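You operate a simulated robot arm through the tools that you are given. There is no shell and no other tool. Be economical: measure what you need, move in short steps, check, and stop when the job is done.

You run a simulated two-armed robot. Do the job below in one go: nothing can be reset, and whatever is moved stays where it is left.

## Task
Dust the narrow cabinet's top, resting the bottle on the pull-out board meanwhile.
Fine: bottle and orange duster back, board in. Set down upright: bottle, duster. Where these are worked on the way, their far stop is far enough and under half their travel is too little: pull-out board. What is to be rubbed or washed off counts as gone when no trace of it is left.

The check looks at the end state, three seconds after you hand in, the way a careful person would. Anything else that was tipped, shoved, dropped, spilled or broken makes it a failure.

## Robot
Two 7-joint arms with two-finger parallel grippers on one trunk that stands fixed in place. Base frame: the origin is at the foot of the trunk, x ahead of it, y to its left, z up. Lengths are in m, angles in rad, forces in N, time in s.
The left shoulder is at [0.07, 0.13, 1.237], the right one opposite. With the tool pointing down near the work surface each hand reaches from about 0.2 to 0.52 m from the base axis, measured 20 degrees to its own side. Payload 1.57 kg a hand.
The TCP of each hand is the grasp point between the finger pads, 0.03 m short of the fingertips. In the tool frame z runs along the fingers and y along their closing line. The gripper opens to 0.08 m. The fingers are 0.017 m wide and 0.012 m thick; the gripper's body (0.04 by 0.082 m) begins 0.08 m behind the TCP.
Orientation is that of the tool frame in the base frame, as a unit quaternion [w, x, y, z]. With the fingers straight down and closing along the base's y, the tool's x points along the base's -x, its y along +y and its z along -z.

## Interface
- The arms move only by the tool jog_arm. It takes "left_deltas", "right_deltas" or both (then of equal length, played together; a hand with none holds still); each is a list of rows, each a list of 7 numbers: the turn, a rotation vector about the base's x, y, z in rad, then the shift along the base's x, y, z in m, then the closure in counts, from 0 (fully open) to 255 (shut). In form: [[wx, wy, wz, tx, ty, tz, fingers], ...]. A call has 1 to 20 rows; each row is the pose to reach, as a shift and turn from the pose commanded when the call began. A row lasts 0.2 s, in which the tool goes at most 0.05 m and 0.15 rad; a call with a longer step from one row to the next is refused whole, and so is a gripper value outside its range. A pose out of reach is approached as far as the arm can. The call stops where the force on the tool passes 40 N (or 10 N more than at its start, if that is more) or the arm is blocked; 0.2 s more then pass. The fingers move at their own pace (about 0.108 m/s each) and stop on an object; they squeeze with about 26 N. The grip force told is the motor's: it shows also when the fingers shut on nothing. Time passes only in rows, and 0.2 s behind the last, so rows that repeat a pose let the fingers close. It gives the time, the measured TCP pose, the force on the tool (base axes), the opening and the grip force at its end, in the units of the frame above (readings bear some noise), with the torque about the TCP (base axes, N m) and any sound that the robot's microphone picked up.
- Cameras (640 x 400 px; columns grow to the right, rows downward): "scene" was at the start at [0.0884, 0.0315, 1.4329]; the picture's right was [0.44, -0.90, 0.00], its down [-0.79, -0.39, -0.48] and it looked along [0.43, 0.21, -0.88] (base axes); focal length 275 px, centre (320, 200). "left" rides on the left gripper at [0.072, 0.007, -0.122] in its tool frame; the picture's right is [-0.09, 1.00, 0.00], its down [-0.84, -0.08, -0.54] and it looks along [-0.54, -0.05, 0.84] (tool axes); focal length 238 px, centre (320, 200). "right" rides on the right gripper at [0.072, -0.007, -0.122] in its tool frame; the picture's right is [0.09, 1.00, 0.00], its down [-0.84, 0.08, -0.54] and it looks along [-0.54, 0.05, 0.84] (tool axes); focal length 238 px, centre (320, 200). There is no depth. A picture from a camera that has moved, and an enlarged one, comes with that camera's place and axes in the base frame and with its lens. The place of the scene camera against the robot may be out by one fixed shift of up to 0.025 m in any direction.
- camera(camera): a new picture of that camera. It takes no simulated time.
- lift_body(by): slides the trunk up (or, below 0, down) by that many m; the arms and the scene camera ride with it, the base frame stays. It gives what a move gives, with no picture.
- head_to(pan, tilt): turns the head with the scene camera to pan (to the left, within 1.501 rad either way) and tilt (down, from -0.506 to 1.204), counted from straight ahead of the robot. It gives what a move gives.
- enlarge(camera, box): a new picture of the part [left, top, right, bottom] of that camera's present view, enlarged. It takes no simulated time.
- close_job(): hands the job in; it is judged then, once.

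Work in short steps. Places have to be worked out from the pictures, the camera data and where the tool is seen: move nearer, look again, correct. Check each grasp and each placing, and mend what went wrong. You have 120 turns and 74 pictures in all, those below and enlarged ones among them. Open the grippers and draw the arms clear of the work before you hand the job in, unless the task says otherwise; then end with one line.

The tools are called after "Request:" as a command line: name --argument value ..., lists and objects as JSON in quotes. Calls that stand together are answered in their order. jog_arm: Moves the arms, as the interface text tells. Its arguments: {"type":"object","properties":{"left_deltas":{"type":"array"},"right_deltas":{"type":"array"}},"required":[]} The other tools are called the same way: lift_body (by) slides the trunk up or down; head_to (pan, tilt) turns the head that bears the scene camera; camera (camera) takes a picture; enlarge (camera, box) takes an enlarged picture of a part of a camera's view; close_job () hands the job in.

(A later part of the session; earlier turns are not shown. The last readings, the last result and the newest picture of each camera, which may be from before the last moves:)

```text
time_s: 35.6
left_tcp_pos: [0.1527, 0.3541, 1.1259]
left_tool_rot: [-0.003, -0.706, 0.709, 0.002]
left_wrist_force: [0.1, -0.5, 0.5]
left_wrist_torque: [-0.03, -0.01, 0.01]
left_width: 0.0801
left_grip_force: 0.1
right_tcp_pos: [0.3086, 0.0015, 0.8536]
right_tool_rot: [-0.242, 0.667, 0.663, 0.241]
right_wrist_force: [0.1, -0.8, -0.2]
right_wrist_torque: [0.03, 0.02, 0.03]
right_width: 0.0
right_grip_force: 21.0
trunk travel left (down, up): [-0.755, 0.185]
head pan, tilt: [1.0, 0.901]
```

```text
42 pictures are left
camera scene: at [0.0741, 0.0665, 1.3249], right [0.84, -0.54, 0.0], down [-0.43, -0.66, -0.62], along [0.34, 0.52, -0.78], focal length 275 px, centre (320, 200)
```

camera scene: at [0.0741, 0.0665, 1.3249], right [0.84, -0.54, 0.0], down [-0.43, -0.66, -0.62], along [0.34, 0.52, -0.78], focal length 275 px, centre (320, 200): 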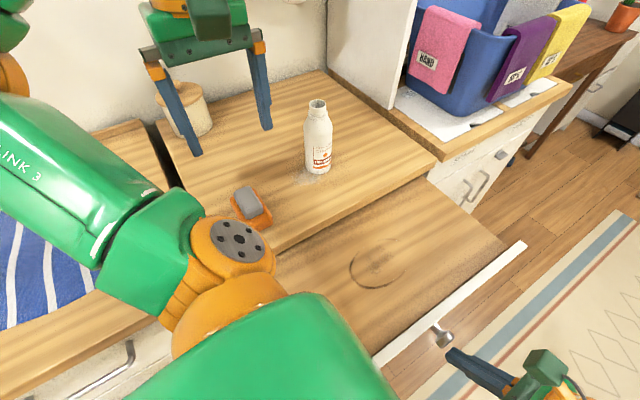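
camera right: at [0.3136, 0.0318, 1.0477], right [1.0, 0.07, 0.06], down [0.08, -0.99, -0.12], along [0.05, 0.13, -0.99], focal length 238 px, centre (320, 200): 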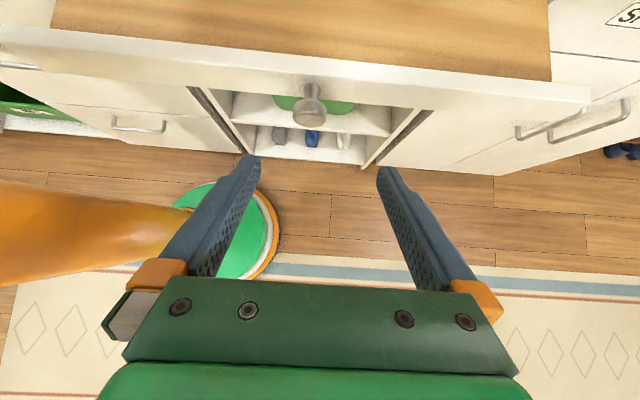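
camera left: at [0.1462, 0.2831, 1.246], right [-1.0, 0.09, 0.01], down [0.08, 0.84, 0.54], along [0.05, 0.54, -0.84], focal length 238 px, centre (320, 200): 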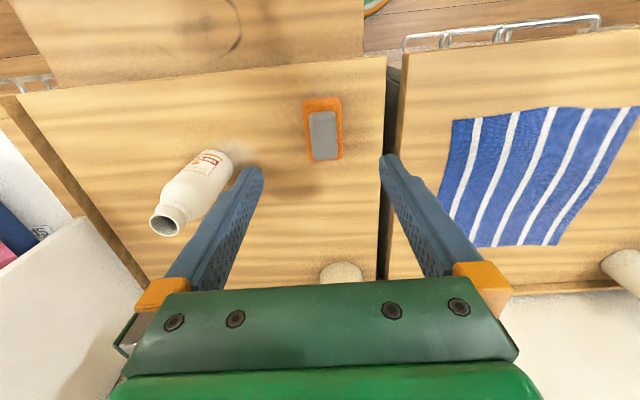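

The fingers slipped off when the board hit its stop (knob now y≈0.045, ~0.23 m out). I withdraw the right hand and bring the left hand above the bottle.

Request:
jog_arm --right_deltas '[[0, 0, 0, 0, -0.04, 0, 255], [0, 0, 0, 0, -0.08, 0.0, 255], [0, 0, 0, 0, -0.12, 0.02, 255], [0, 0, 0, 0, -0.16, 0.05, 255], [0, 0, 0, 0, -0.19, 0.08, 0], [0, 0, 0, 0, -0.19, 0.1, 0]]' --left_deltas '[[0, 0, 0, 0.03, 0.012, 0.0, 0], [0, 0, 0, 0.06, 0.024, 0.0, 0], [0, 0, 0, 0.09, 0.036, 0, 0], [0, 0, 0, 0.12, 0.05, 0, 0], [0, 0, 0, 0.15, 0.06, 0, 0], [0, 0, 0, 0.173, 0.073, 0, 0]]'

Request:
camera --camera "left"

Request:
camera --camera "scene"

```text
time_s: 37.0
left_tcp_pos: [0.3229, 0.4258, 1.1257]
left_tool_rot: [-0.001, -0.706, 0.709, 0.002]
left_wrist_force: [0.4, -0.3, -0.7]
left_wrist_torque: [0.01, -0.03, 0.0]
left_width: 0.08
left_grip_force: 0.1
right_tcp_pos: [0.3085, -0.1856, 0.9522]
right_tool_rot: [-0.244, 0.664, 0.665, 0.242]
right_wrist_force: [1.3, 0.7, 0.7]
right_wrist_torque: [0.01, 0.02, 0.04]
right_width: 0.0799
right_grip_force: 0.0
trunk travel left (down, up): [-0.755, 0.185]
head pan, tilt: [1.0, 0.901]
```

```text
41 pictures are left
camera left: at [0.3169, 0.3551, 1.2461], right [-1.0, 0.09, 0.0], down [0.08, 0.84, 0.54], along [0.05, 0.54, -0.84], focal length 238 px, centre (320, 200)
```

left: 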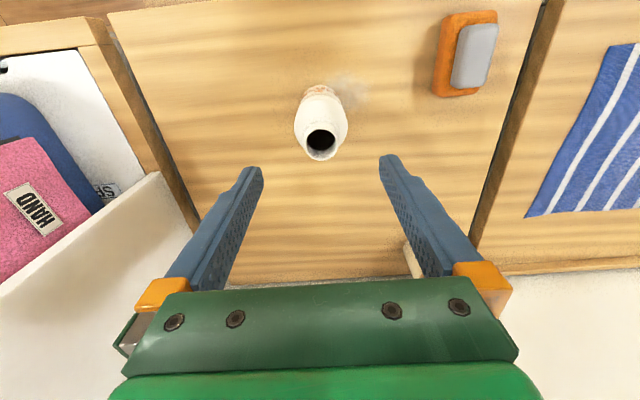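

```text
40 pictures are left
camera scene: at [0.0726, 0.0664, 1.3247], right [0.84, -0.54, 0.0], down [-0.42, -0.66, -0.62], along [0.33, 0.52, -0.78], focal length 275 px, centre (320, 200)
```

scene: 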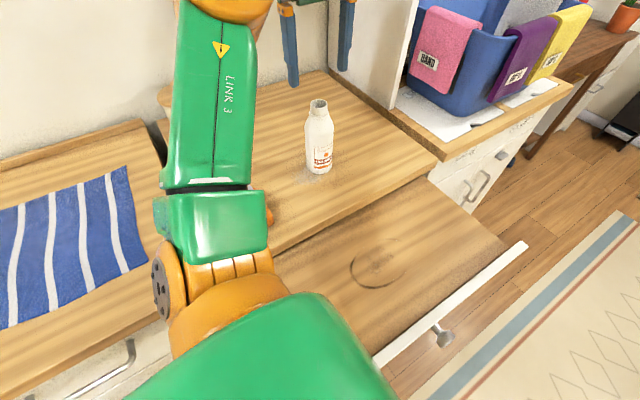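

Mouth centre ≈ (0.322, 0.425), under the TCP. I descend to z≈0.975 and look before closing.

Request:
jog_arm --left_deltas '[[0, 0, 0, 0, 0, -0.03, 0], [0, 0, 0, 0, 0, -0.06, 0], [0, 0, 0, 0, 0, -0.09, 0], [0, 0, 0, 0, 0, -0.12, 0], [0, 0, 0, 0, 0, -0.149, 0]]'

Request:
camera --camera "left"

```text
time_s: 38.2
left_tcp_pos: [0.321, 0.4276, 0.9743]
left_tool_rot: [0.0, 0.707, -0.707, -0.001]
left_wrist_force: [0.1, 0.9, -0.4]
left_wrist_torque: [-0.04, -0.02, -0.04]
left_width: 0.0801
left_grip_force: 0.0
right_tcp_pos: [0.3076, -0.1859, 0.9514]
right_tool_rot: [-0.242, 0.665, 0.664, 0.243]
right_wrist_force: [-0.4, 0.3, -1.0]
right_wrist_torque: [0.0, -0.04, 0.02]
right_width: 0.0802
right_grip_force: 0.0
trunk travel left (down, up): [-0.755, 0.185]
head pan, tilt: [1.0, 0.901]
```

```text
39 pictures are left
camera left: at [0.315, 0.3563, 1.0966], right [-1.0, 0.09, 0.0], down [0.08, 0.84, 0.54], along [0.05, 0.54, -0.84], focal length 238 px, centre (320, 200)
```

left: 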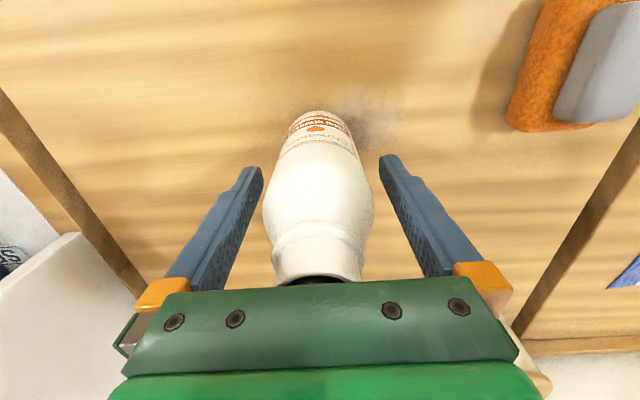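

Bottle is centred between fingers; close and lift 4 cm.

Request:
jog_arm --left_deltas '[[0, 0, 0, 0, 0, 0, 255], [0, 0, 0, 0, 0, 0, 255], [0, 0, 0, 0, 0, 0, 255], [0, 0, 0, 0, 0, 0.01, 255], [0, 0, 0, 0, 0, 0.03, 255], [0, 0, 0, 0, 0, 0.05, 255], [0, 0, 0, 0, 0, 0.06, 255]]'

Request:
camera --camera "left"

```text
time_s: 39.8
left_tcp_pos: [0.3223, 0.4263, 1.0363]
left_tool_rot: [0.001, 0.707, -0.707, -0.001]
left_wrist_force: [-0.5, -0.1, -2.1]
left_wrist_torque: [0.02, 0.02, -0.01]
left_width: 0.0548
left_grip_force: 26.1
right_tcp_pos: [0.3069, -0.187, 0.9529]
right_tool_rot: [-0.243, 0.665, 0.663, 0.243]
right_wrist_force: [0.3, -0.3, -0.3]
right_wrist_torque: [0.0, 0.02, 0.03]
right_width: 0.0799
right_grip_force: 0.0
trunk travel left (down, up): [-0.755, 0.185]
head pan, tilt: [1.0, 0.901]
```

```text
38 pictures are left
camera left: at [0.316, 0.3556, 1.1582], right [-1.0, 0.09, 0.0], down [0.08, 0.84, 0.54], along [0.05, 0.54, -0.84], focal length 238 px, centre (320, 200)
```

left: 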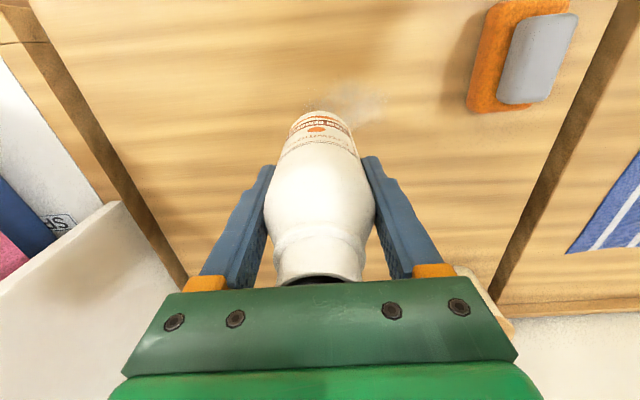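

Bottle held upright. I carry it over the board to (0.322, 0.20).

Request:
jog_arm --left_deltas '[[0, 0, 0, 0, -0.02, 0, 255], [0, 0, 0, 0, -0.05, 0, 255], [0, 0, 0, 0, -0.08, 0, 255], [0, 0, 0, 0, -0.11, 0, 255], [0, 0, 0, 0, -0.14, 0, 255], [0, 0, 0, 0, -0.17, 0, 255], [0, 0, 0, 0, -0.2, 0, 255], [0, 0, 0, 0, -0.22, 0, 255], [0, 0, 0, 0, -0.226, -0.02, 255], [0, 0, 0, 0, -0.226, -0.04, 255]]'

Request:
camera --camera "left"

Request:
camera --camera "scene"

```text
time_s: 42.0
left_tcp_pos: [0.3228, 0.2024, 0.9952]
left_tool_rot: [0.0, 0.707, -0.707, -0.001]
left_wrist_force: [0.0, 0.2, -2.5]
left_wrist_torque: [0.02, -0.01, 0.0]
left_width: 0.0546
left_grip_force: 26.7
right_tcp_pos: [0.3061, -0.1861, 0.9531]
right_tool_rot: [-0.243, 0.664, 0.664, 0.242]
right_wrist_force: [-0.3, -0.1, 0.6]
right_wrist_torque: [0.0, 0.0, -0.02]
right_width: 0.0799
right_grip_force: 0.1
trunk travel left (down, up): [-0.755, 0.185]
head pan, tilt: [1.0, 0.901]
```

```text
37 pictures are left
camera left: at [0.3164, 0.1304, 1.1168], right [-1.0, 0.09, 0.0], down [0.08, 0.84, 0.54], along [0.05, 0.54, -0.84], focal length 238 px, centre (320, 200)
```

left: 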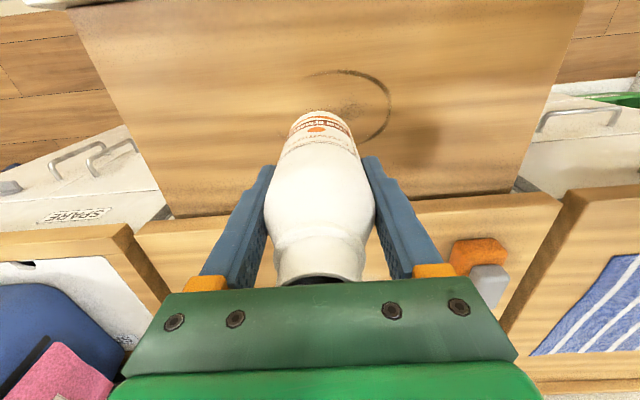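

```text
36 pictures are left
camera scene: at [0.0716, 0.0668, 1.3248], right [0.84, -0.54, 0.0], down [-0.42, -0.66, -0.62], along [0.34, 0.52, -0.78], focal length 275 px, centre (320, 200)
```

scene: 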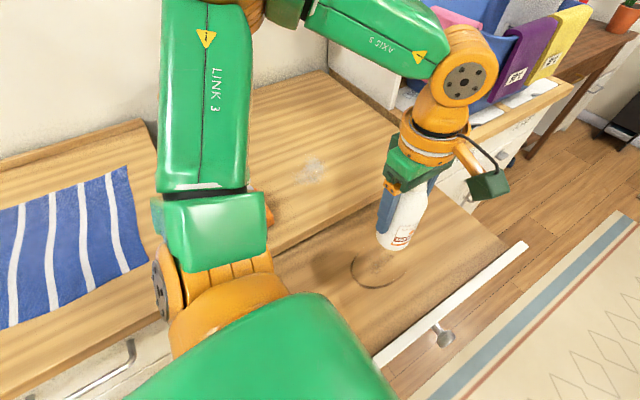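

Dust is now visible on the top. I lower the bottle slowly to the board.

Request:
jog_arm --left_deltas '[[0, 0, 0, 0, 0, -0.015, 255], [0, 0, 0, 0, 0, -0.028, 255], [0, 0, 0, 0, 0, -0.034, 255], [0, 0, 0, 0, 0, -0.038, 255]]'

```text
time_s: 43.0
left_tcp_pos: [0.3223, 0.2021, 0.9583]
left_tool_rot: [0.0, 0.707, -0.707, 0.0]
left_wrist_force: [0.4, -0.3, -1.9]
left_wrist_torque: [-0.03, -0.01, -0.02]
left_width: 0.0546
left_grip_force: 26.1
right_tcp_pos: [0.3076, -0.1862, 0.9524]
right_tool_rot: [-0.242, 0.664, 0.664, 0.243]
right_wrist_force: [0.5, -0.2, -0.3]
right_wrist_torque: [0.02, 0.0, -0.01]
right_width: 0.0799
right_grip_force: 0.0
trunk travel left (down, up): [-0.755, 0.185]
head pan, tilt: [1.0, 0.901]
```

No contact yet; I go on in 2 mm rows.

Request:
jog_arm --left_deltas '[[0, 0, 0, 0, 0, -0.002, 255], [0, 0, 0, 0, 0, -0.004, 255], [0, 0, 0, 0, 0, -0.006, 255], [0, 0, 0, 0, 0, -0.008, 255]]'

```text
time_s: 44.0
left_tcp_pos: [0.3207, 0.2022, 0.9502]
left_tool_rot: [0.0, 0.708, -0.707, 0.0]
left_wrist_force: [-0.3, -0.4, -1.5]
left_wrist_torque: [0.02, -0.01, -0.03]
left_width: 0.0541
left_grip_force: 25.9
right_tcp_pos: [0.3081, -0.1864, 0.952]
right_tool_rot: [-0.242, 0.665, 0.663, 0.242]
right_wrist_force: [-0.1, -0.3, 0.7]
right_wrist_torque: [0.01, 0.03, 0.0]
right_width: 0.0799
right_grip_force: 0.1
trunk travel left (down, up): [-0.755, 0.185]
head pan, tilt: [1.0, 0.901]
```

Request:
jog_arm --left_deltas '[[0, 0, 0, 0, 0, -0.002, 255], [0, 0, 0, 0, 0, -0.004, 255], [0, 0, 0, 0, 0, -0.006, 255], [0, 0, 0, 0, 0, -0.008, 255]]'

Request:
enlarge --camera "scene" --box '[320, 120, 520, 300]'

```text
time_s: 45.0
left_tcp_pos: [0.3213, 0.202, 0.942]
left_tool_rot: [0.0, -0.707, 0.707, 0.001]
left_wrist_force: [0.0, 0.4, -1.2]
left_wrist_torque: [-0.02, 0.01, -0.01]
left_width: 0.0543
left_grip_force: 26.0
right_tcp_pos: [0.3073, -0.1866, 0.9525]
right_tool_rot: [-0.243, 0.665, 0.663, 0.243]
right_wrist_force: [-0.7, 0.6, 0.1]
right_wrist_torque: [-0.03, 0.01, 0.02]
right_width: 0.0801
right_grip_force: 0.1
trunk travel left (down, up): [-0.755, 0.185]
head pan, tilt: [1.0, 0.901]
```

```text
2.22 times, centred on (420, 210) of scene
camera zoom: at [0.0713, 0.0665, 1.3248], right [0.84, -0.54, 0.0], down [-0.42, -0.66, -0.62], along [0.34, 0.52, -0.78], focal length 612 px, centre (98, 178)
```

zoom: 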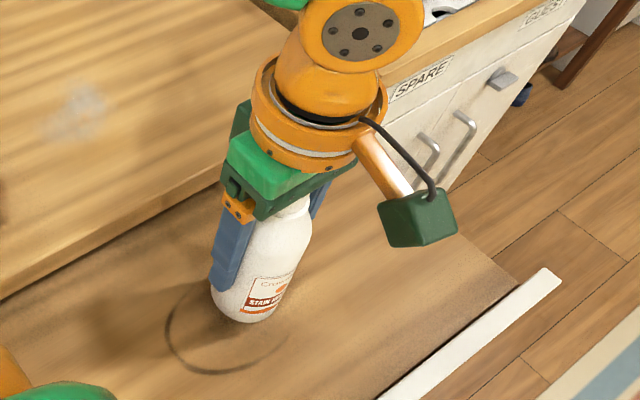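

Request:
jog_arm --left_deltas '[[0, 0, 0, 0, 0, -0.002, 255], [0, 0, 0, 0, 0, -0.004, 255], [0, 0, 0, 0, 0, -0.006, 255]]'

```text
time_s: 45.8
left_tcp_pos: [0.3221, 0.2026, 0.9359]
left_tool_rot: [-0.001, 0.707, -0.707, 0.0]
left_wrist_force: [0.2, -0.6, -1.4]
left_wrist_torque: [0.0, -0.04, 0.0]
left_width: 0.0548
left_grip_force: 25.9
right_tcp_pos: [0.3083, -0.1852, 0.952]
right_tool_rot: [-0.243, 0.665, 0.664, 0.242]
right_wrist_force: [0.1, -0.8, 0.2]
right_wrist_torque: [0.02, 0.0, 0.02]
right_width: 0.0797
right_grip_force: 0.0
trunk travel left (down, up): [-0.755, 0.185]
head pan, tilt: [1.0, 0.901]
```

Request:
jog_arm --left_deltas '[[0, 0, 0, 0, 0, -0.002, 255], [0, 0, 0, 0, 0, -0.004, 255], [0, 0, 0, 0, 0, -0.006, 255]]'

Request:
enlarge --camera "scene" --box '[320, 160, 460, 280]'

```text
time_s: 46.6
left_tcp_pos: [0.3213, 0.2002, 0.931]
left_tool_rot: [-0.001, -0.707, 0.707, 0.0]
left_wrist_force: [-0.1, 0.1, -1.3]
left_wrist_torque: [0.02, 0.0, 0.01]
left_width: 0.0545
left_grip_force: 26.0
right_tcp_pos: [0.3075, -0.1861, 0.9519]
right_tool_rot: [-0.242, 0.665, 0.663, 0.243]
right_wrist_force: [0.0, 0.2, -1.0]
right_wrist_torque: [-0.01, -0.01, -0.03]
right_width: 0.0801
right_grip_force: 0.0
trunk travel left (down, up): [-0.755, 0.185]
head pan, tilt: [1.0, 0.901]
```

```text
3.33 times, centred on (390, 220) of scene
camera zoom: at [0.0712, 0.0664, 1.3248], right [0.84, -0.54, 0.0], down [-0.42, -0.66, -0.62], along [0.34, 0.52, -0.78], focal length 918 px, centre (87, 133)
```

zoom: 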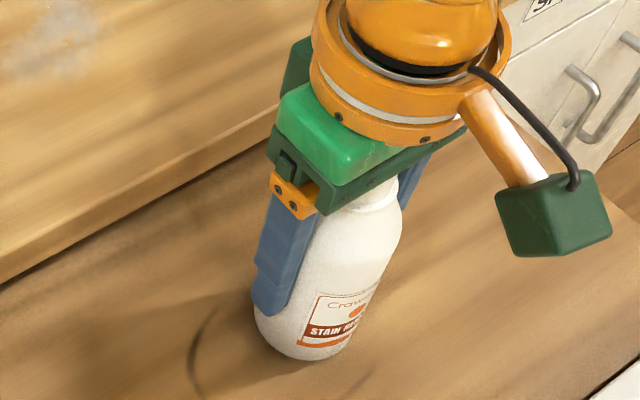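

Still free; the gap looks nearly closed. Continue down.

Request:
jog_arm --left_deltas '[[0, 0, 0, 0, 0, -0.002, 255], [0, 0, 0, 0, 0, -0.004, 255], [0, 0, 0, 0, 0, -0.006, 255]]'

```text
time_s: 47.4
left_tcp_pos: [0.3213, 0.2005, 0.9254]
left_tool_rot: [-0.001, 0.707, -0.707, 0.001]
left_wrist_force: [4.4, 2.4, 22.3]
left_wrist_torque: [-0.1, 0.03, -0.01]
left_width: 0.055
left_grip_force: 26.4
right_tcp_pos: [0.3041, -0.1872, 0.9546]
right_tool_rot: [-0.243, 0.664, 0.664, 0.244]
right_wrist_force: [0.4, -0.4, -0.3]
right_wrist_torque: [0.0, -0.04, -0.03]
right_width: 0.0799
right_grip_force: 0.1
trunk travel left (down, up): [-0.755, 0.185]
head pan, tilt: [1.0, 0.901]
```

Contact (22 N). I ease up slightly, open and rise clear.

Request:
jog_arm --left_deltas '[[0, 0, 0, 0, 0, 0.002, 255], [0, 0, 0, 0, 0, 0.002, 0], [0, 0, 0, 0, 0, 0.002, 0], [0, 0, 0, 0, 0, 0.02, 0], [0, 0, 0, 0, 0, 0.05, 0], [0, 0, 0, 0, 0, 0.09, 0], [0, 0, 0, 0, 0, 0.13, 0], [0, 0, 0, 0, 0, 0.16, 0]]'

Request:
camera --camera "left"

```text
time_s: 49.2
left_tcp_pos: [0.319, 0.2006, 1.0848]
left_tool_rot: [0.0, -0.707, 0.707, 0.001]
left_wrist_force: [0.3, 0.3, 1.2]
left_wrist_torque: [0.02, -0.02, -0.01]
left_width: 0.0798
left_grip_force: 0.1
right_tcp_pos: [0.3067, -0.1874, 0.9532]
right_tool_rot: [-0.242, 0.664, 0.664, 0.242]
right_wrist_force: [0.1, 0.4, -0.1]
right_wrist_torque: [0.0, -0.01, 0.03]
right_width: 0.0799
right_grip_force: 0.0
trunk travel left (down, up): [-0.755, 0.185]
head pan, tilt: [1.0, 0.901]
```

```text
33 pictures are left
camera left: at [0.3125, 0.1296, 1.2058], right [-1.0, 0.09, 0.0], down [0.08, 0.84, 0.54], along [0.05, 0.54, -0.84], focal length 238 px, centre (320, 200)
```

left: 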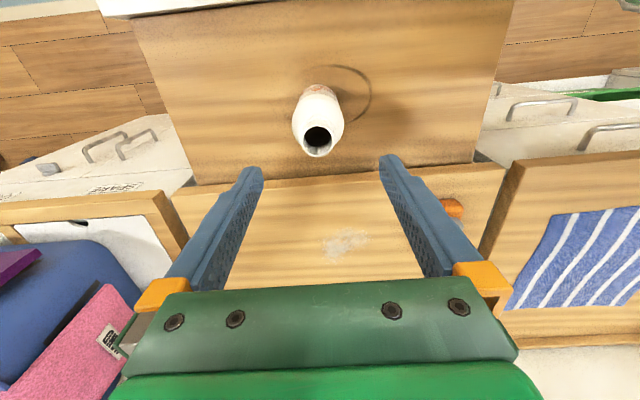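

Bottle stands on the board. Now I go above the duster and view the dust.

Request:
jog_arm --left_deltas '[[0, 0, 0, -0.02, 0.03, 0.01, 0], [0, 0, 0, -0.05, 0.06, 0.01, 0], [0, 0, 0, -0.08, 0.09, 0.01, 0], [0, 0, 0, -0.11, 0.12, 0.01, 0], [0, 0, 0, -0.14, 0.15, 0.01, 0], [0, 0, 0, -0.17, 0.179, 0.01, 0]]'

Request:
camera --camera "left"

```text
time_s: 50.6
left_tcp_pos: [0.1502, 0.3827, 1.0961]
left_tool_rot: [0.0, 0.707, -0.707, 0.0]
left_wrist_force: [-0.3, -0.9, 0.0]
left_wrist_torque: [-0.01, -0.04, -0.03]
left_width: 0.0801
left_grip_force: 0.1
right_tcp_pos: [0.3053, -0.1864, 0.9534]
right_tool_rot: [-0.241, 0.665, 0.664, 0.243]
right_wrist_force: [-0.4, -0.8, 0.5]
right_wrist_torque: [0.01, -0.04, 0.02]
right_width: 0.0798
right_grip_force: 0.1
trunk travel left (down, up): [-0.755, 0.185]
head pan, tilt: [1.0, 0.901]
```

```text
32 pictures are left
camera left: at [0.1424, 0.3107, 1.2177], right [-1.0, 0.09, 0.0], down [0.08, 0.84, 0.54], along [0.05, 0.54, -0.84], focal length 238 px, centre (320, 200)
```

left: 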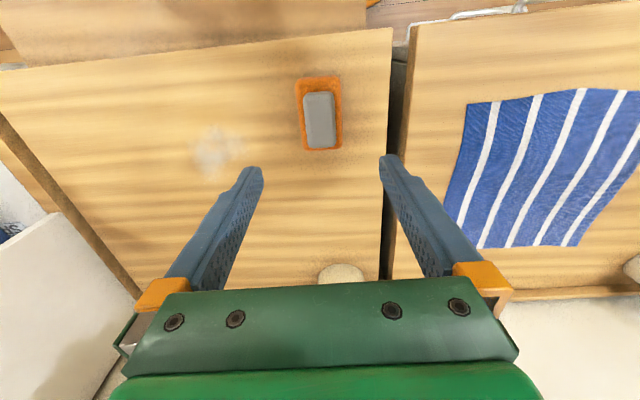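

Handle centre ≈ (0.149, 0.382). I descend to TCP z≈0.945 (tips ≈0.915) and look.

Request:
jog_arm --left_deltas '[[0, 0, 0, 0, 0, -0.04, 0], [0, 0, 0, 0, 0, -0.08, 0], [0, 0, 0, 0, 0, -0.12, 0], [0, 0, 0, 0, 0, -0.14, 0], [0, 0, 0, 0, 0, -0.15, 0]]'

Request:
camera --camera "left"

```text
time_s: 51.8
left_tcp_pos: [0.1529, 0.3798, 0.944]
left_tool_rot: [-0.001, -0.707, 0.708, 0.001]
left_wrist_force: [0.7, -0.8, -0.2]
left_wrist_torque: [0.01, 0.0, -0.03]
left_width: 0.0801
left_grip_force: 0.1
right_tcp_pos: [0.3066, -0.1864, 0.9517]
right_tool_rot: [-0.243, 0.665, 0.663, 0.243]
right_wrist_force: [-0.4, 1.0, 0.5]
right_wrist_torque: [0.01, 0.01, 0.02]
right_width: 0.0798
right_grip_force: 0.1
trunk travel left (down, up): [-0.755, 0.185]
head pan, tilt: [1.0, 0.901]
```

```text
31 pictures are left
camera left: at [0.146, 0.3085, 1.0657], right [-1.0, 0.09, 0.0], down [0.08, 0.84, 0.54], along [0.05, 0.54, -0.84], focal length 238 px, centre (320, 200)
```

left: 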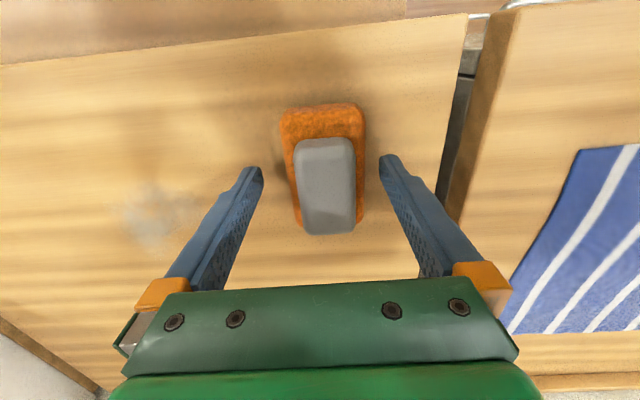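

Handle top z≈0.931, surface ≈0.885, dust centre ≈ (0.311, 0.423). I lower 7 mm, close on the handle.

Request:
jog_arm --left_deltas '[[0, 0, 0, -0.003, 0.003, -0.004, 0], [0, 0, 0, -0.003, 0.003, -0.007, 0], [0, 0, 0, -0.003, 0.003, -0.007, 255], [0, 0, 0, -0.003, 0.003, -0.007, 255], [0, 0, 0, -0.003, 0.003, -0.007, 255]]'

Request:
camera --camera "left"

```text
time_s: 53.0
left_tcp_pos: [0.15, 0.3828, 0.9388]
left_tool_rot: [0.0, -0.707, 0.707, 0.001]
left_wrist_force: [-0.2, 0.3, 0.2]
left_wrist_torque: [0.01, -0.02, -0.01]
left_width: 0.0509
left_grip_force: 26.3
right_tcp_pos: [0.3065, -0.1868, 0.9526]
right_tool_rot: [-0.243, 0.664, 0.664, 0.243]
right_wrist_force: [-1.2, -0.7, -0.3]
right_wrist_torque: [0.01, 0.0, -0.02]
right_width: 0.0801
right_grip_force: 0.0
trunk travel left (down, up): [-0.755, 0.185]
head pan, tilt: [1.0, 0.901]
```

```text
30 pictures are left
camera left: at [0.143, 0.3113, 1.059], right [-1.0, 0.09, 0.0], down [0.08, 0.84, 0.54], along [0.05, 0.54, -0.84], focal length 238 px, centre (320, 200)
```

left: 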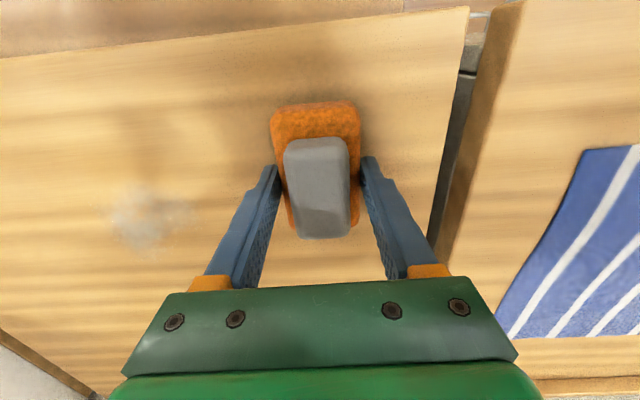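

The tips caught the pad (0.051 wide) rather than the handle. The pad sides make a firm grip too; I open, go 11 mm lower, and close again.

Request:
jog_arm --left_deltas '[[0, 0, 0, 0, 0, 0, 100], [0, 0, 0, 0, 0, 0, 60], [0, 0, 0, 0, 0, -0.006, 60], [0, 0, 0, 0, 0, -0.011, 60], [0, 0, 0, 0, 0, -0.011, 255], [0, 0, 0, 0, 0, -0.011, 255], [0, 0, 0, 0, 0, -0.011, 255]]'

Request:
jog_arm --left_deltas '[[0, 0, 0, 0, 0, 0.005, 255], [0, 0, 0, 0, 0, 0.015, 255], [0, 0, 0, 0, 0, 0.03, 255], [0, 0, 0, 0, 0, 0.03, 255]]'

Request:
camera --camera "left"

```text
time_s: 54.2
left_tcp_pos: [0.1447, 0.3814, 0.93]
left_tool_rot: [-0.005, 0.708, -0.706, -0.002]
left_wrist_force: [-5.8, 4.4, 28.4]
left_wrist_torque: [-0.23, 1.02, -0.33]
left_width: 0.0513
left_grip_force: 26.0
right_tcp_pos: [0.3029, -0.1898, 0.9529]
right_tool_rot: [-0.242, 0.663, 0.665, 0.245]
right_wrist_force: [-0.3, 0.3, -0.4]
right_wrist_torque: [-0.01, 0.0, -0.01]
right_width: 0.0798
right_grip_force: 0.0
trunk travel left (down, up): [-0.755, 0.185]
head pan, tilt: [1.0, 0.901]
stopped in row 6 (left hand): the force on the tool passed its limit at 42 N (the readings are from after the stop); the commanded pose is now the measured one
```

```text
time_s: 55.2
left_tcp_pos: [0.1493, 0.3849, 0.9571]
left_tool_rot: [-0.001, 0.708, -0.707, -0.002]
left_wrist_force: [-0.1, 0.5, -0.9]
left_wrist_torque: [0.02, -0.01, 0.01]
left_width: 0.0512
left_grip_force: 26.3
right_tcp_pos: [0.3074, -0.186, 0.9525]
right_tool_rot: [-0.243, 0.665, 0.664, 0.242]
right_wrist_force: [0.1, -0.2, 0.5]
right_wrist_torque: [0.02, -0.02, 0.04]
right_width: 0.0803
right_grip_force: 0.0
trunk travel left (down, up): [-0.755, 0.185]
head pan, tilt: [1.0, 0.901]
```

```text
29 pictures are left
camera left: at [0.1415, 0.3131, 1.0787], right [-1.0, 0.09, 0.0], down [0.08, 0.83, 0.55], along [0.05, 0.54, -0.84], focal length 238 px, centre (320, 200)
```

left: 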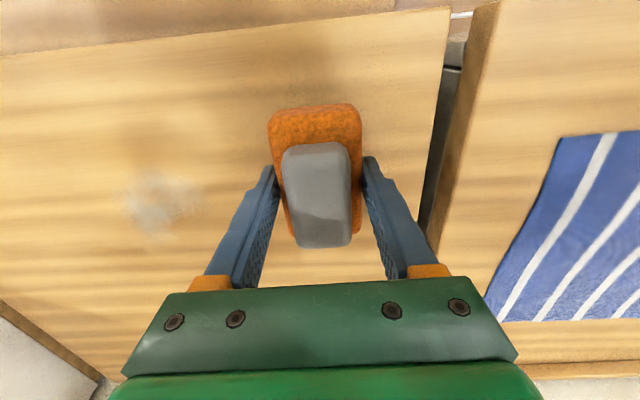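

Duster lifted. Dust spans roughly x 0.27–0.355, y 0.39–0.47. I carry it to (0.25, 0.425) and lower to contact.

Request:
jog_arm --left_deltas '[[0, 0, 0, 0.04, 0.015, 0, 255], [0, 0, 0, 0.08, 0.03, 0, 255], [0, 0, 0, 0.1, 0.042, 0, 255], [0, 0, 0, 0.1, 0.042, -0.01, 255], [0, 0, 0, 0.1, 0.042, -0.02, 255], [0, 0, 0, 0.1, 0.042, -0.024, 255], [0, 0, 0, 0.1, 0.042, -0.026, 255]]'

```text
time_s: 56.8
left_tcp_pos: [0.249, 0.4254, 0.9311]
left_tool_rot: [-0.001, 0.707, -0.707, -0.001]
left_wrist_force: [0.2, 0.4, -0.7]
left_wrist_torque: [0.0, -0.01, -0.01]
left_width: 0.0511
left_grip_force: 25.2
right_tcp_pos: [0.3065, -0.1879, 0.9524]
right_tool_rot: [-0.242, 0.665, 0.664, 0.242]
right_wrist_force: [-0.6, -0.8, 0.1]
right_wrist_torque: [0.02, -0.02, -0.01]
right_width: 0.0799
right_grip_force: 0.0
trunk travel left (down, up): [-0.755, 0.185]
head pan, tilt: [1.0, 0.901]
```

Request:
jog_arm --left_deltas '[[0, 0, 0, 0, 0, -0.002, 255], [0, 0, 0, 0, 0, -0.004, 255], [0, 0, 0, 0, 0, -0.006, 255]]'

```text
time_s: 57.6
left_tcp_pos: [0.2482, 0.4253, 0.9308]
left_tool_rot: [-0.009, 0.708, -0.706, -0.002]
left_wrist_force: [0.5, 2.0, 17.2]
left_wrist_torque: [-0.21, 0.55, -0.11]
left_width: 0.0514
left_grip_force: 26.5
right_tcp_pos: [0.3062, -0.1893, 0.9531]
right_tool_rot: [-0.244, 0.663, 0.665, 0.244]
right_wrist_force: [0.5, -0.3, 0.4]
right_wrist_torque: [-0.04, 0.01, 0.0]
right_width: 0.0799
right_grip_force: 0.0
trunk travel left (down, up): [-0.755, 0.185]
head pan, tilt: [1.0, 0.901]
stopped in row 3 (left hand): the force on the tool passed its limit at 44 N (the readings are from after the stop); the commanded pose is now the measured one
```

In contact (17 N). I ease up 2 mm and wipe in strokes along x at three y lines.

Request:
jog_arm --left_deltas '[[0, 0, 0, 0, 0, 0.001, 255], [0, 0, 0, 0.025, 0, 0.001, 255], [0, 0, 0, 0.05, 0, 0.001, 255], [0, 0, 0, 0.075, 0, 0.001, 255], [0, 0, 0, 0.1, 0, 0.001, 255], [0, 0, 0, 0.12, 0.0, 0.001, 255], [0, 0, 0, 0.12, 0.025, 0.001, 255], [0, 0, 0, 0.095, 0.025, 0.001, 255], [0, 0, 0, 0.07, 0.025, 0.001, 255], [0, 0, 0, 0.045, 0.025, 0.001, 255], [0, 0, 0, 0.02, 0.025, 0.001, 255], [0, 0, 0, 0.0, 0.025, 0.001, 255]]'

Request:
camera --camera "left"

Request:
camera --camera "scene"

```text
time_s: 60.2
left_tcp_pos: [0.2486, 0.4535, 0.93]
left_tool_rot: [-0.007, 0.709, -0.705, -0.004]
left_wrist_force: [3.5, 5.9, 16.1]
left_wrist_torque: [-0.2, 0.36, -0.16]
left_width: 0.0511
left_grip_force: 26.0
right_tcp_pos: [0.308, -0.1879, 0.9514]
right_tool_rot: [-0.245, 0.664, 0.664, 0.243]
right_wrist_force: [0.9, -0.5, -0.2]
right_wrist_torque: [-0.01, 0.03, 0.04]
right_width: 0.0799
right_grip_force: 0.1
trunk travel left (down, up): [-0.755, 0.185]
head pan, tilt: [1.0, 0.901]
```

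```text
28 pictures are left
camera left: at [0.2414, 0.3796, 1.0502], right [-1.0, 0.09, 0.0], down [0.07, 0.83, 0.56], along [0.05, 0.55, -0.83], focal length 238 px, centre (320, 200)
```

left: 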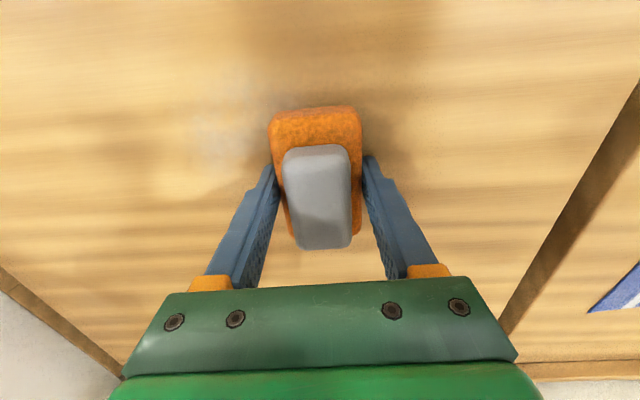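

```text
27 pictures are left
camera scene: at [0.0728, 0.0634, 1.3249], right [0.84, -0.54, 0.0], down [-0.42, -0.66, -0.62], along [0.33, 0.52, -0.78], focal length 275 px, centre (320, 200)
```

scene: 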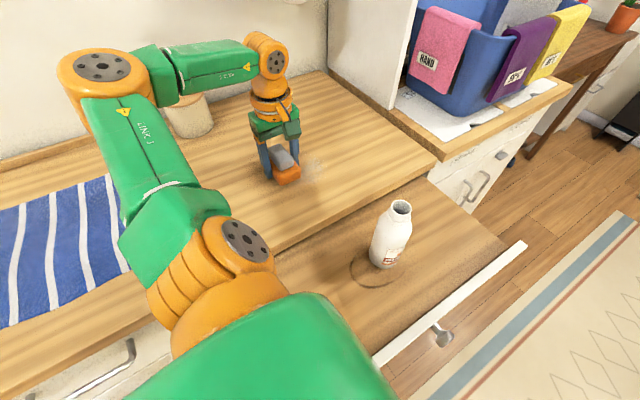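

Dust is fading; traces remain around (0.27–0.32, 0.39–0.42). I wipe more along lines y≈0.425, 0.40, 0.38.

Request:
jog_arm --left_deltas '[[0, 0, 0, 0, -0.03, 0, 255], [0, 0, 0, 0.03, -0.03, 0, 255], [0, 0, 0, 0.06, -0.03, 0, 255], [0, 0, 0, 0.09, -0.03, 0, 255], [0, 0, 0, 0.11, -0.03, 0, 255], [0, 0, 0, 0.11, -0.055, 0, 255], [0, 0, 0, 0.08, -0.055, 0, 255], [0, 0, 0, 0.05, -0.055, 0, 255], [0, 0, 0, 0.02, -0.055, 0, 255], [0, 0, 0, 0.0, -0.055, 0, 255], [0, 0, 0, 0.0, -0.07, 0, 255], [0, 0, 0, 0.03, -0.07, 0, 255], [0, 0, 0, 0.06, -0.07, 0, 255], [0, 0, 0, 0.09, -0.07, 0, 255], [0, 0, 0, 0.11, -0.07, 0, 255], [0, 0, 0, 0.08, -0.05, 0, 255], [0, 0, 0, 0.05, -0.03, 0, 255], [0, 0, 0, 0.02, -0.02, 0, 255], [0, 0, 0, -0.02, -0.02, 0, 255]]'

Request:
camera --camera "left"

```text
time_s: 61.8
left_tcp_pos: [0.3446, 0.3995, 0.932]
left_tool_rot: [-0.014, 0.708, -0.706, 0.005]
left_wrist_force: [0.4, -0.1, -1.2]
left_wrist_torque: [-0.03, 0.03, -0.06]
left_width: 0.0511
left_grip_force: 26.0
right_tcp_pos: [0.3086, -0.1865, 0.9518]
right_tool_rot: [-0.244, 0.663, 0.665, 0.241]
right_wrist_force: [0.0, -0.8, -0.7]
right_wrist_torque: [0.0, 0.01, 0.02]
right_width: 0.0799
right_grip_force: 0.0
trunk travel left (down, up): [-0.755, 0.185]
head pan, tilt: [1.0, 0.901]
stopped in row 7 (left hand): the force on the tool passed its limit at 53 N (the readings are from after the stop); the commanded pose is now the measured one
```

```text
26 pictures are left
camera left: at [0.3347, 0.3258, 1.0516], right [-1.0, 0.09, -0.03], down [0.06, 0.83, 0.55], along [0.07, 0.55, -0.83], focal length 238 px, centre (320, 200)
```

left: 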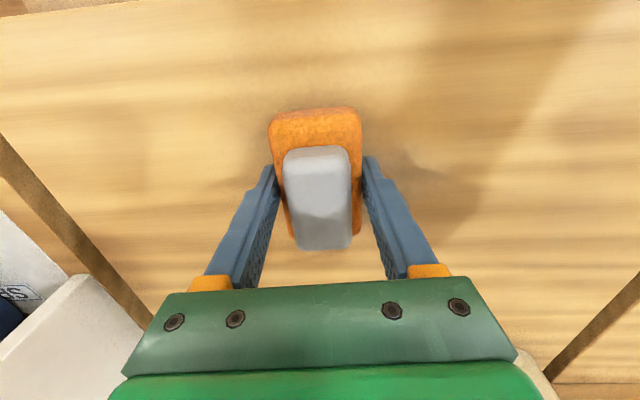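

Force peaked on reversal so it stopped. I level the tool, then do gentler strokes with a lighter press.

Request:
jog_arm --left_deltas '[[-0.013, 0.027, 0, 0, 0, -0.001, 255], [-0.013, 0.027, 0, -0.02, 0, -0.002, 255], [-0.013, 0.027, 0, -0.04, 0, -0.002, 255], [-0.013, 0.027, 0, -0.06, 0, -0.002, 255], [-0.013, 0.027, 0, -0.08, 0, -0.002, 255], [-0.013, 0.027, 0, -0.1, 0, -0.002, 255], [-0.013, 0.027, 0, -0.1, 0.015, -0.002, 255], [-0.013, 0.027, 0, -0.1, 0.03, -0.002, 255], [-0.013, 0.027, 0, -0.08, 0.03, -0.002, 255], [-0.013, 0.027, 0, -0.06, 0.03, -0.002, 255], [-0.013, 0.027, 0, -0.04, 0.03, -0.002, 255], [-0.013, 0.027, 0, -0.02, 0.03, -0.002, 255], [-0.013, 0.027, 0, -0.0, 0.03, -0.002, 255]]'

Request:
enlarge --camera "left" --box '[200, 0, 640, 275]'

```text
time_s: 64.6
left_tcp_pos: [0.3455, 0.428, 0.9296]
left_tool_rot: [-0.001, 0.709, -0.705, 0.0]
left_wrist_force: [-1.2, 0.3, 4.3]
left_wrist_torque: [0.24, 0.14, 0.03]
left_width: 0.0512
left_grip_force: 25.6
right_tcp_pos: [0.3059, -0.1871, 0.9533]
right_tool_rot: [-0.243, 0.664, 0.664, 0.243]
right_wrist_force: [-0.3, 0.4, 0.1]
right_wrist_torque: [0.02, 0.0, -0.01]
right_width: 0.0802
right_grip_force: 0.1
trunk travel left (down, up): [-0.755, 0.185]
head pan, tilt: [1.0, 0.901]
```

```text
1.45 times, centred on (420, 138) of left
camera zoom: at [0.3383, 0.3568, 1.0513], right [-1.0, 0.09, 0.0], down [0.07, 0.84, 0.54], along [0.05, 0.54, -0.84], focal length 347 px, centre (174, 291)
```

zoom: 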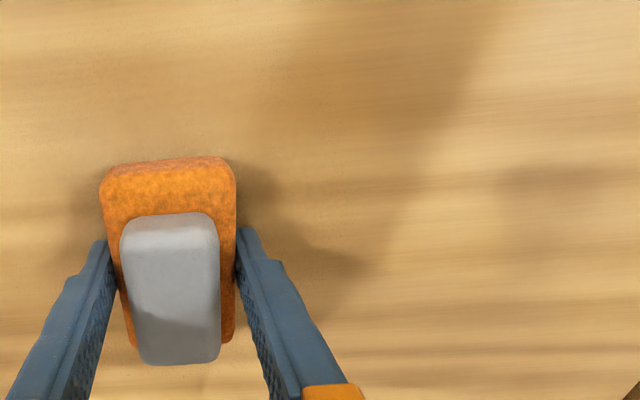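

Looks clean on this side; one more pass at y≈0.455, then lift and inspect.

Request:
jog_arm --left_deltas '[[0, 0, 0, 0.015, 0, 0, 255], [0, 0, 0, 0.015, 0.02, 0, 255], [0, 0, 0, 0.015, 0.035, 0, 255], [0, 0, 0, -0.005, 0.035, 0, 255], [0, 0, 0, -0.025, 0.035, 0, 255], [0, 0, 0, -0.045, 0.035, 0, 255], [0, 0, 0, -0.065, 0.035, 0, 255], [0, 0, 0, -0.085, 0.035, 0, 255], [0, 0, 0, -0.085, 0.015, 0, 255], [0, 0, 0, -0.085, -0.005, 0, 255], [0, 0, 0, -0.065, -0.01, 0, 255], [0, 0, 0, -0.045, -0.01, 0, 255], [0, 0, 0, -0.025, -0.01, 0, 255], [0, 0, 0, -0.025, -0.01, 0.02, 255], [0, 0, 0, -0.06, -0.01, 0.05, 255], [0, 0, 0, -0.1, -0.02, 0.07, 255], [0, 0, 0, -0.14, -0.03, 0.08, 255], [0, 0, 0, -0.17, -0.04, 0.08, 255], [0, 0, 0, -0.196, -0.045, 0.08, 255]]'

Request:
camera --camera "left"

Request:
enlarge --camera "scene" --box '[220, 90, 440, 250]'

```text
time_s: 68.6
left_tcp_pos: [0.1469, 0.3852, 1.0125]
left_tool_rot: [-0.001, 0.709, -0.705, 0.002]
left_wrist_force: [-0.5, 0.9, -1.1]
left_wrist_torque: [-0.01, -0.02, 0.0]
left_width: 0.0511
left_grip_force: 26.4
right_tcp_pos: [0.3052, -0.1864, 0.9524]
right_tool_rot: [-0.242, 0.664, 0.664, 0.244]
right_wrist_force: [0.6, -0.9, 0.4]
right_wrist_torque: [-0.02, -0.02, -0.02]
right_width: 0.0798
right_grip_force: 0.0
trunk travel left (down, up): [-0.755, 0.185]
head pan, tilt: [1.0, 0.901]
```

```text
24 pictures are left
camera left: at [0.1408, 0.3128, 1.1332], right [-1.0, 0.09, 0.0], down [0.07, 0.84, 0.54], along [0.05, 0.54, -0.84], focal length 238 px, centre (320, 200)
```

left: 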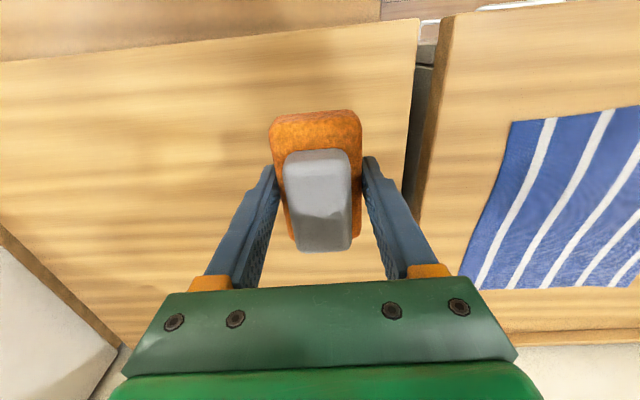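

```text
2.50 times, centred on (330, 170) of scene
camera zoom: at [0.0694, 0.0658, 1.325], right [0.84, -0.54, 0.0], down [-0.42, -0.66, -0.62], along [0.34, 0.52, -0.78], focal length 688 px, centre (295, 275)
```

zoom: 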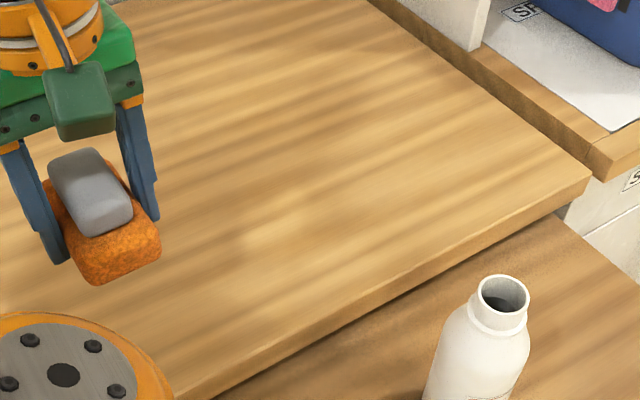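

I zoom on the wiped area for traces.

Request:
enlarge --camera "left" --box '[80, 100, 280, 225]'

Request:
enlarge --camera "scene" --box '[260, 130, 370, 210]'

```text
3.20 times, centred on (180, 162) of left
camera zoom: at [0.1408, 0.3128, 1.1332], right [-1.0, 0.09, 0.0], down [0.07, 0.84, 0.54], along [0.05, 0.54, -0.84], focal length 763 px, centre (768, 320)
```

zoom: 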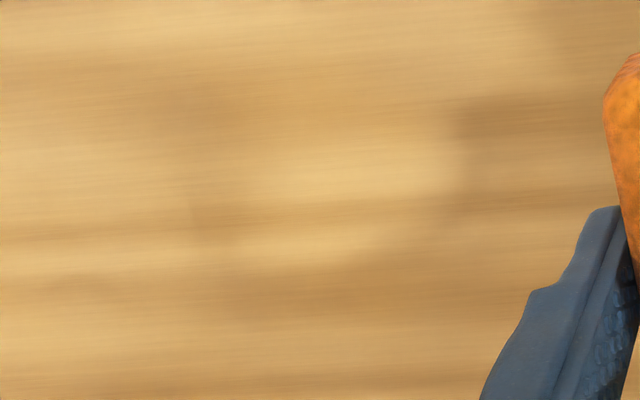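

```text
5.00 times, centred on (315, 170) of scene
camera zoom: at [0.0694, 0.0658, 1.325], right [0.84, -0.54, 0.0], down [-0.42, -0.66, -0.62], along [0.34, 0.52, -0.78], focal length 1377 px, centre (345, 350)
```

zoom: 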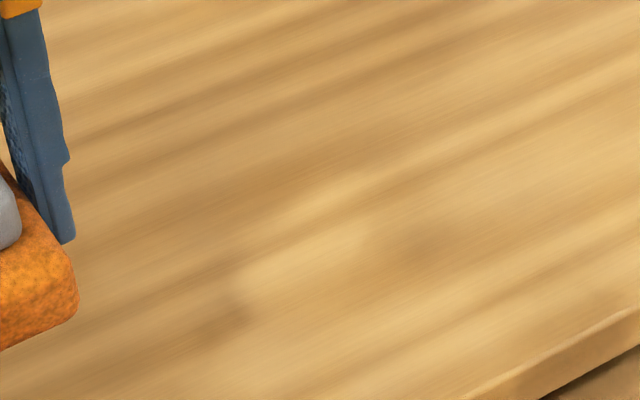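

Clean. I return the duster to its spot (0.149, 0.383) and lower it.

Request:
jog_arm --left_deltas '[[0, 0, 0, 0.002, -0.002, -0.03, 255], [0, 0, 0, 0.002, -0.002, -0.06, 255], [0, 0, 0, 0.002, -0.002, -0.075, 255], [0, 0, 0, 0.002, -0.002, -0.079, 255], [0, 0, 0, 0.002, -0.002, -0.081, 255]]'

```text
time_s: 69.8
left_tcp_pos: [0.1509, 0.3821, 0.9296]
left_tool_rot: [-0.003, 0.708, -0.707, 0.0]
left_wrist_force: [2.8, 5.8, 20.3]
left_wrist_torque: [0.06, 0.57, -0.3]
left_width: 0.0512
left_grip_force: 25.9
right_tcp_pos: [0.3063, -0.1882, 0.954]
right_tool_rot: [-0.242, 0.664, 0.664, 0.243]
right_wrist_force: [1.1, -0.2, 1.2]
right_wrist_torque: [-0.01, -0.02, -0.02]
right_width: 0.0801
right_grip_force: 0.1
trunk travel left (down, up): [-0.755, 0.185]
head pan, tilt: [1.0, 0.901]
```

Contact. Ease up, release, and rise.

Request:
jog_arm --left_deltas '[[0, 0, 0, 0, 0, 0.001, 255], [0, 0, 0, 0, 0, 0.001, 120], [0, 0, 0, 0, 0, 0.001, 0], [0, 0, 0, 0, 0, 0.001, 0], [0, 0, 0, 0, 0, 0.03, 0], [0, 0, 0, 0, 0, 0.07, 0], [0, 0, 0, 0, 0, 0.11, 0], [0, 0, 0, 0, 0, 0.15, 0], [0, 0, 0, 0, 0, 0.165, 0]]'

Request:
camera --camera "left"

```text
time_s: 71.8
left_tcp_pos: [0.1505, 0.3823, 1.0942]
left_tool_rot: [0.0, 0.709, -0.705, 0.001]
left_wrist_force: [0.7, 0.3, -0.4]
left_wrist_torque: [-0.03, 0.02, -0.03]
left_width: 0.0803
left_grip_force: 0.1
right_tcp_pos: [0.3075, -0.1863, 0.9535]
right_tool_rot: [-0.242, 0.664, 0.665, 0.242]
right_wrist_force: [-0.2, -0.1, -0.2]
right_wrist_torque: [0.02, -0.01, 0.04]
right_width: 0.08
right_grip_force: 0.0
trunk travel left (down, up): [-0.755, 0.185]
head pan, tilt: [1.0, 0.901]
```

```text
20 pictures are left
camera left: at [0.1435, 0.3113, 1.2162], right [-1.0, 0.09, 0.0], down [0.07, 0.84, 0.54], along [0.05, 0.54, -0.84], focal length 238 px, centre (320, 200)
```

left: 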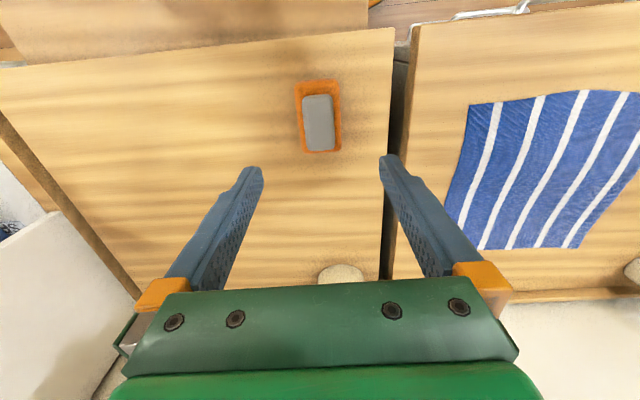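

Duster is back within a few mm, top clean. Now to the bottle on the board.

Request:
jog_arm --left_deltas '[[0, 0, 0, 0.03, -0.03, 0.0, 0], [0, 0, 0, 0.06, -0.06, 0.0, 0], [0, 0, 0, 0.09, -0.09, 0, 0], [0, 0, 0, 0.12, -0.12, 0, 0], [0, 0, 0, 0.15, -0.15, 0, 0], [0, 0, 0, 0.171, -0.181, 0, 0]]'

Request:
camera --camera "left"

```text
time_s: 73.2
left_tcp_pos: [0.3232, 0.1987, 1.0942]
left_tool_rot: [0.0, 0.708, -0.706, 0.0]
left_wrist_force: [0.2, -0.6, -0.1]
left_wrist_torque: [0.02, -0.01, 0.06]
left_width: 0.0802
left_grip_force: 0.1
right_tcp_pos: [0.3078, -0.1886, 0.9528]
right_tool_rot: [-0.244, 0.664, 0.664, 0.242]
right_wrist_force: [-0.3, -0.6, 0.2]
right_wrist_torque: [0.02, 0.05, -0.01]
right_width: 0.0796
right_grip_force: 0.0
trunk travel left (down, up): [-0.755, 0.185]
head pan, tilt: [1.0, 0.901]
```

```text
19 pictures are left
camera left: at [0.3154, 0.1269, 1.2156], right [-1.0, 0.09, 0.0], down [0.07, 0.84, 0.54], along [0.05, 0.54, -0.84], focal length 238 px, centre (320, 200)
```

left: 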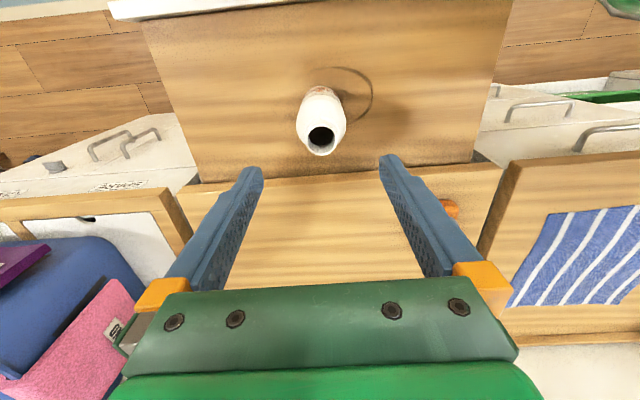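

Aligned. Descend to 0.928, close, and lift.

Request:
jog_arm --left_deltas '[[0, 0, 0, -0.001, 0.001, -0.04, 0], [0, 0, 0, -0.001, 0.001, -0.08, 0], [0, 0, 0, -0.001, 0.001, -0.12, 0], [0, 0, 0, -0.001, 0.001, -0.15, 0], [0, 0, 0, -0.001, 0.001, -0.165, 0], [0, 0, 0, -0.001, 0.001, -0.165, 255], [0, 0, 0, -0.001, 0.001, -0.165, 255], [0, 0, 0, -0.001, 0.001, -0.165, 255], [0, 0, 0, -0.001, 0.001, -0.155, 255], [0, 0, 0, -0.001, 0.001, -0.13, 255], [0, 0, 0, -0.001, 0.001, -0.1, 255], [0, 0, 0, -0.001, 0.001, -0.06, 255]]'

Request:
camera --camera "left"

```text
time_s: 75.8
left_tcp_pos: [0.3199, 0.2024, 1.0341]
left_tool_rot: [-0.001, 0.708, -0.706, 0.0]
left_wrist_force: [0.5, 0.1, -1.7]
left_wrist_torque: [0.01, 0.0, -0.01]
left_width: 0.0542
left_grip_force: 26.0
right_tcp_pos: [0.3067, -0.1869, 0.9533]
right_tool_rot: [-0.241, 0.665, 0.664, 0.243]
right_wrist_force: [0.1, 0.5, 0.2]
right_wrist_torque: [0.0, 0.0, 0.0]
right_width: 0.0799
right_grip_force: 0.0
trunk travel left (down, up): [-0.755, 0.185]
head pan, tilt: [1.0, 0.901]
```

```text
18 pictures are left
camera left: at [0.3122, 0.1303, 1.1555], right [-1.0, 0.09, 0.0], down [0.07, 0.84, 0.54], along [0.05, 0.54, -0.84], focal length 238 px, centre (320, 200)
```

left: 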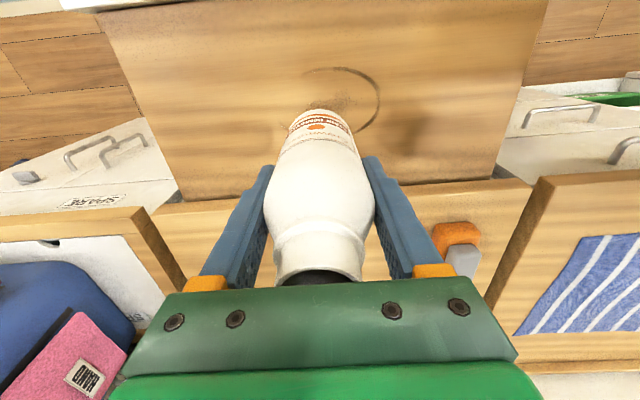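

Held. Carry back to (0.322, 0.4265) and start lowering.

Request:
jog_arm --left_deltas '[[0, 0, 0, 0, 0.02, 0, 255], [0, 0, 0, 0, 0.05, 0, 255], [0, 0, 0, 0, 0.08, 0, 255], [0, 0, 0, 0, 0.11, 0, 255], [0, 0, 0, 0, 0.14, 0, 255], [0, 0, 0, 0, 0.17, 0, 255], [0, 0, 0, 0, 0.2, 0, 255], [0, 0, 0, 0, 0.226, 0, 255], [0, 0, 0, 0.001, 0.226, -0.02, 255], [0, 0, 0, 0.001, 0.226, -0.04, 255], [0, 0, 0, 0.001, 0.226, -0.05, 255], [0, 0, 0, 0.001, 0.226, -0.053, 255]]'

```text
time_s: 78.4
left_tcp_pos: [0.3222, 0.4289, 0.9808]
left_tool_rot: [0.0, 0.708, -0.706, 0.001]
left_wrist_force: [0.3, 0.4, -2.0]
left_wrist_torque: [0.03, -0.05, 0.05]
left_width: 0.0543
left_grip_force: 26.1
right_tcp_pos: [0.3065, -0.1861, 0.9531]
right_tool_rot: [-0.242, 0.664, 0.664, 0.243]
right_wrist_force: [0.4, -0.6, -1.5]
right_wrist_torque: [0.02, 0.03, -0.03]
right_width: 0.0801
right_grip_force: 0.2
trunk travel left (down, up): [-0.755, 0.185]
head pan, tilt: [1.0, 0.901]
```

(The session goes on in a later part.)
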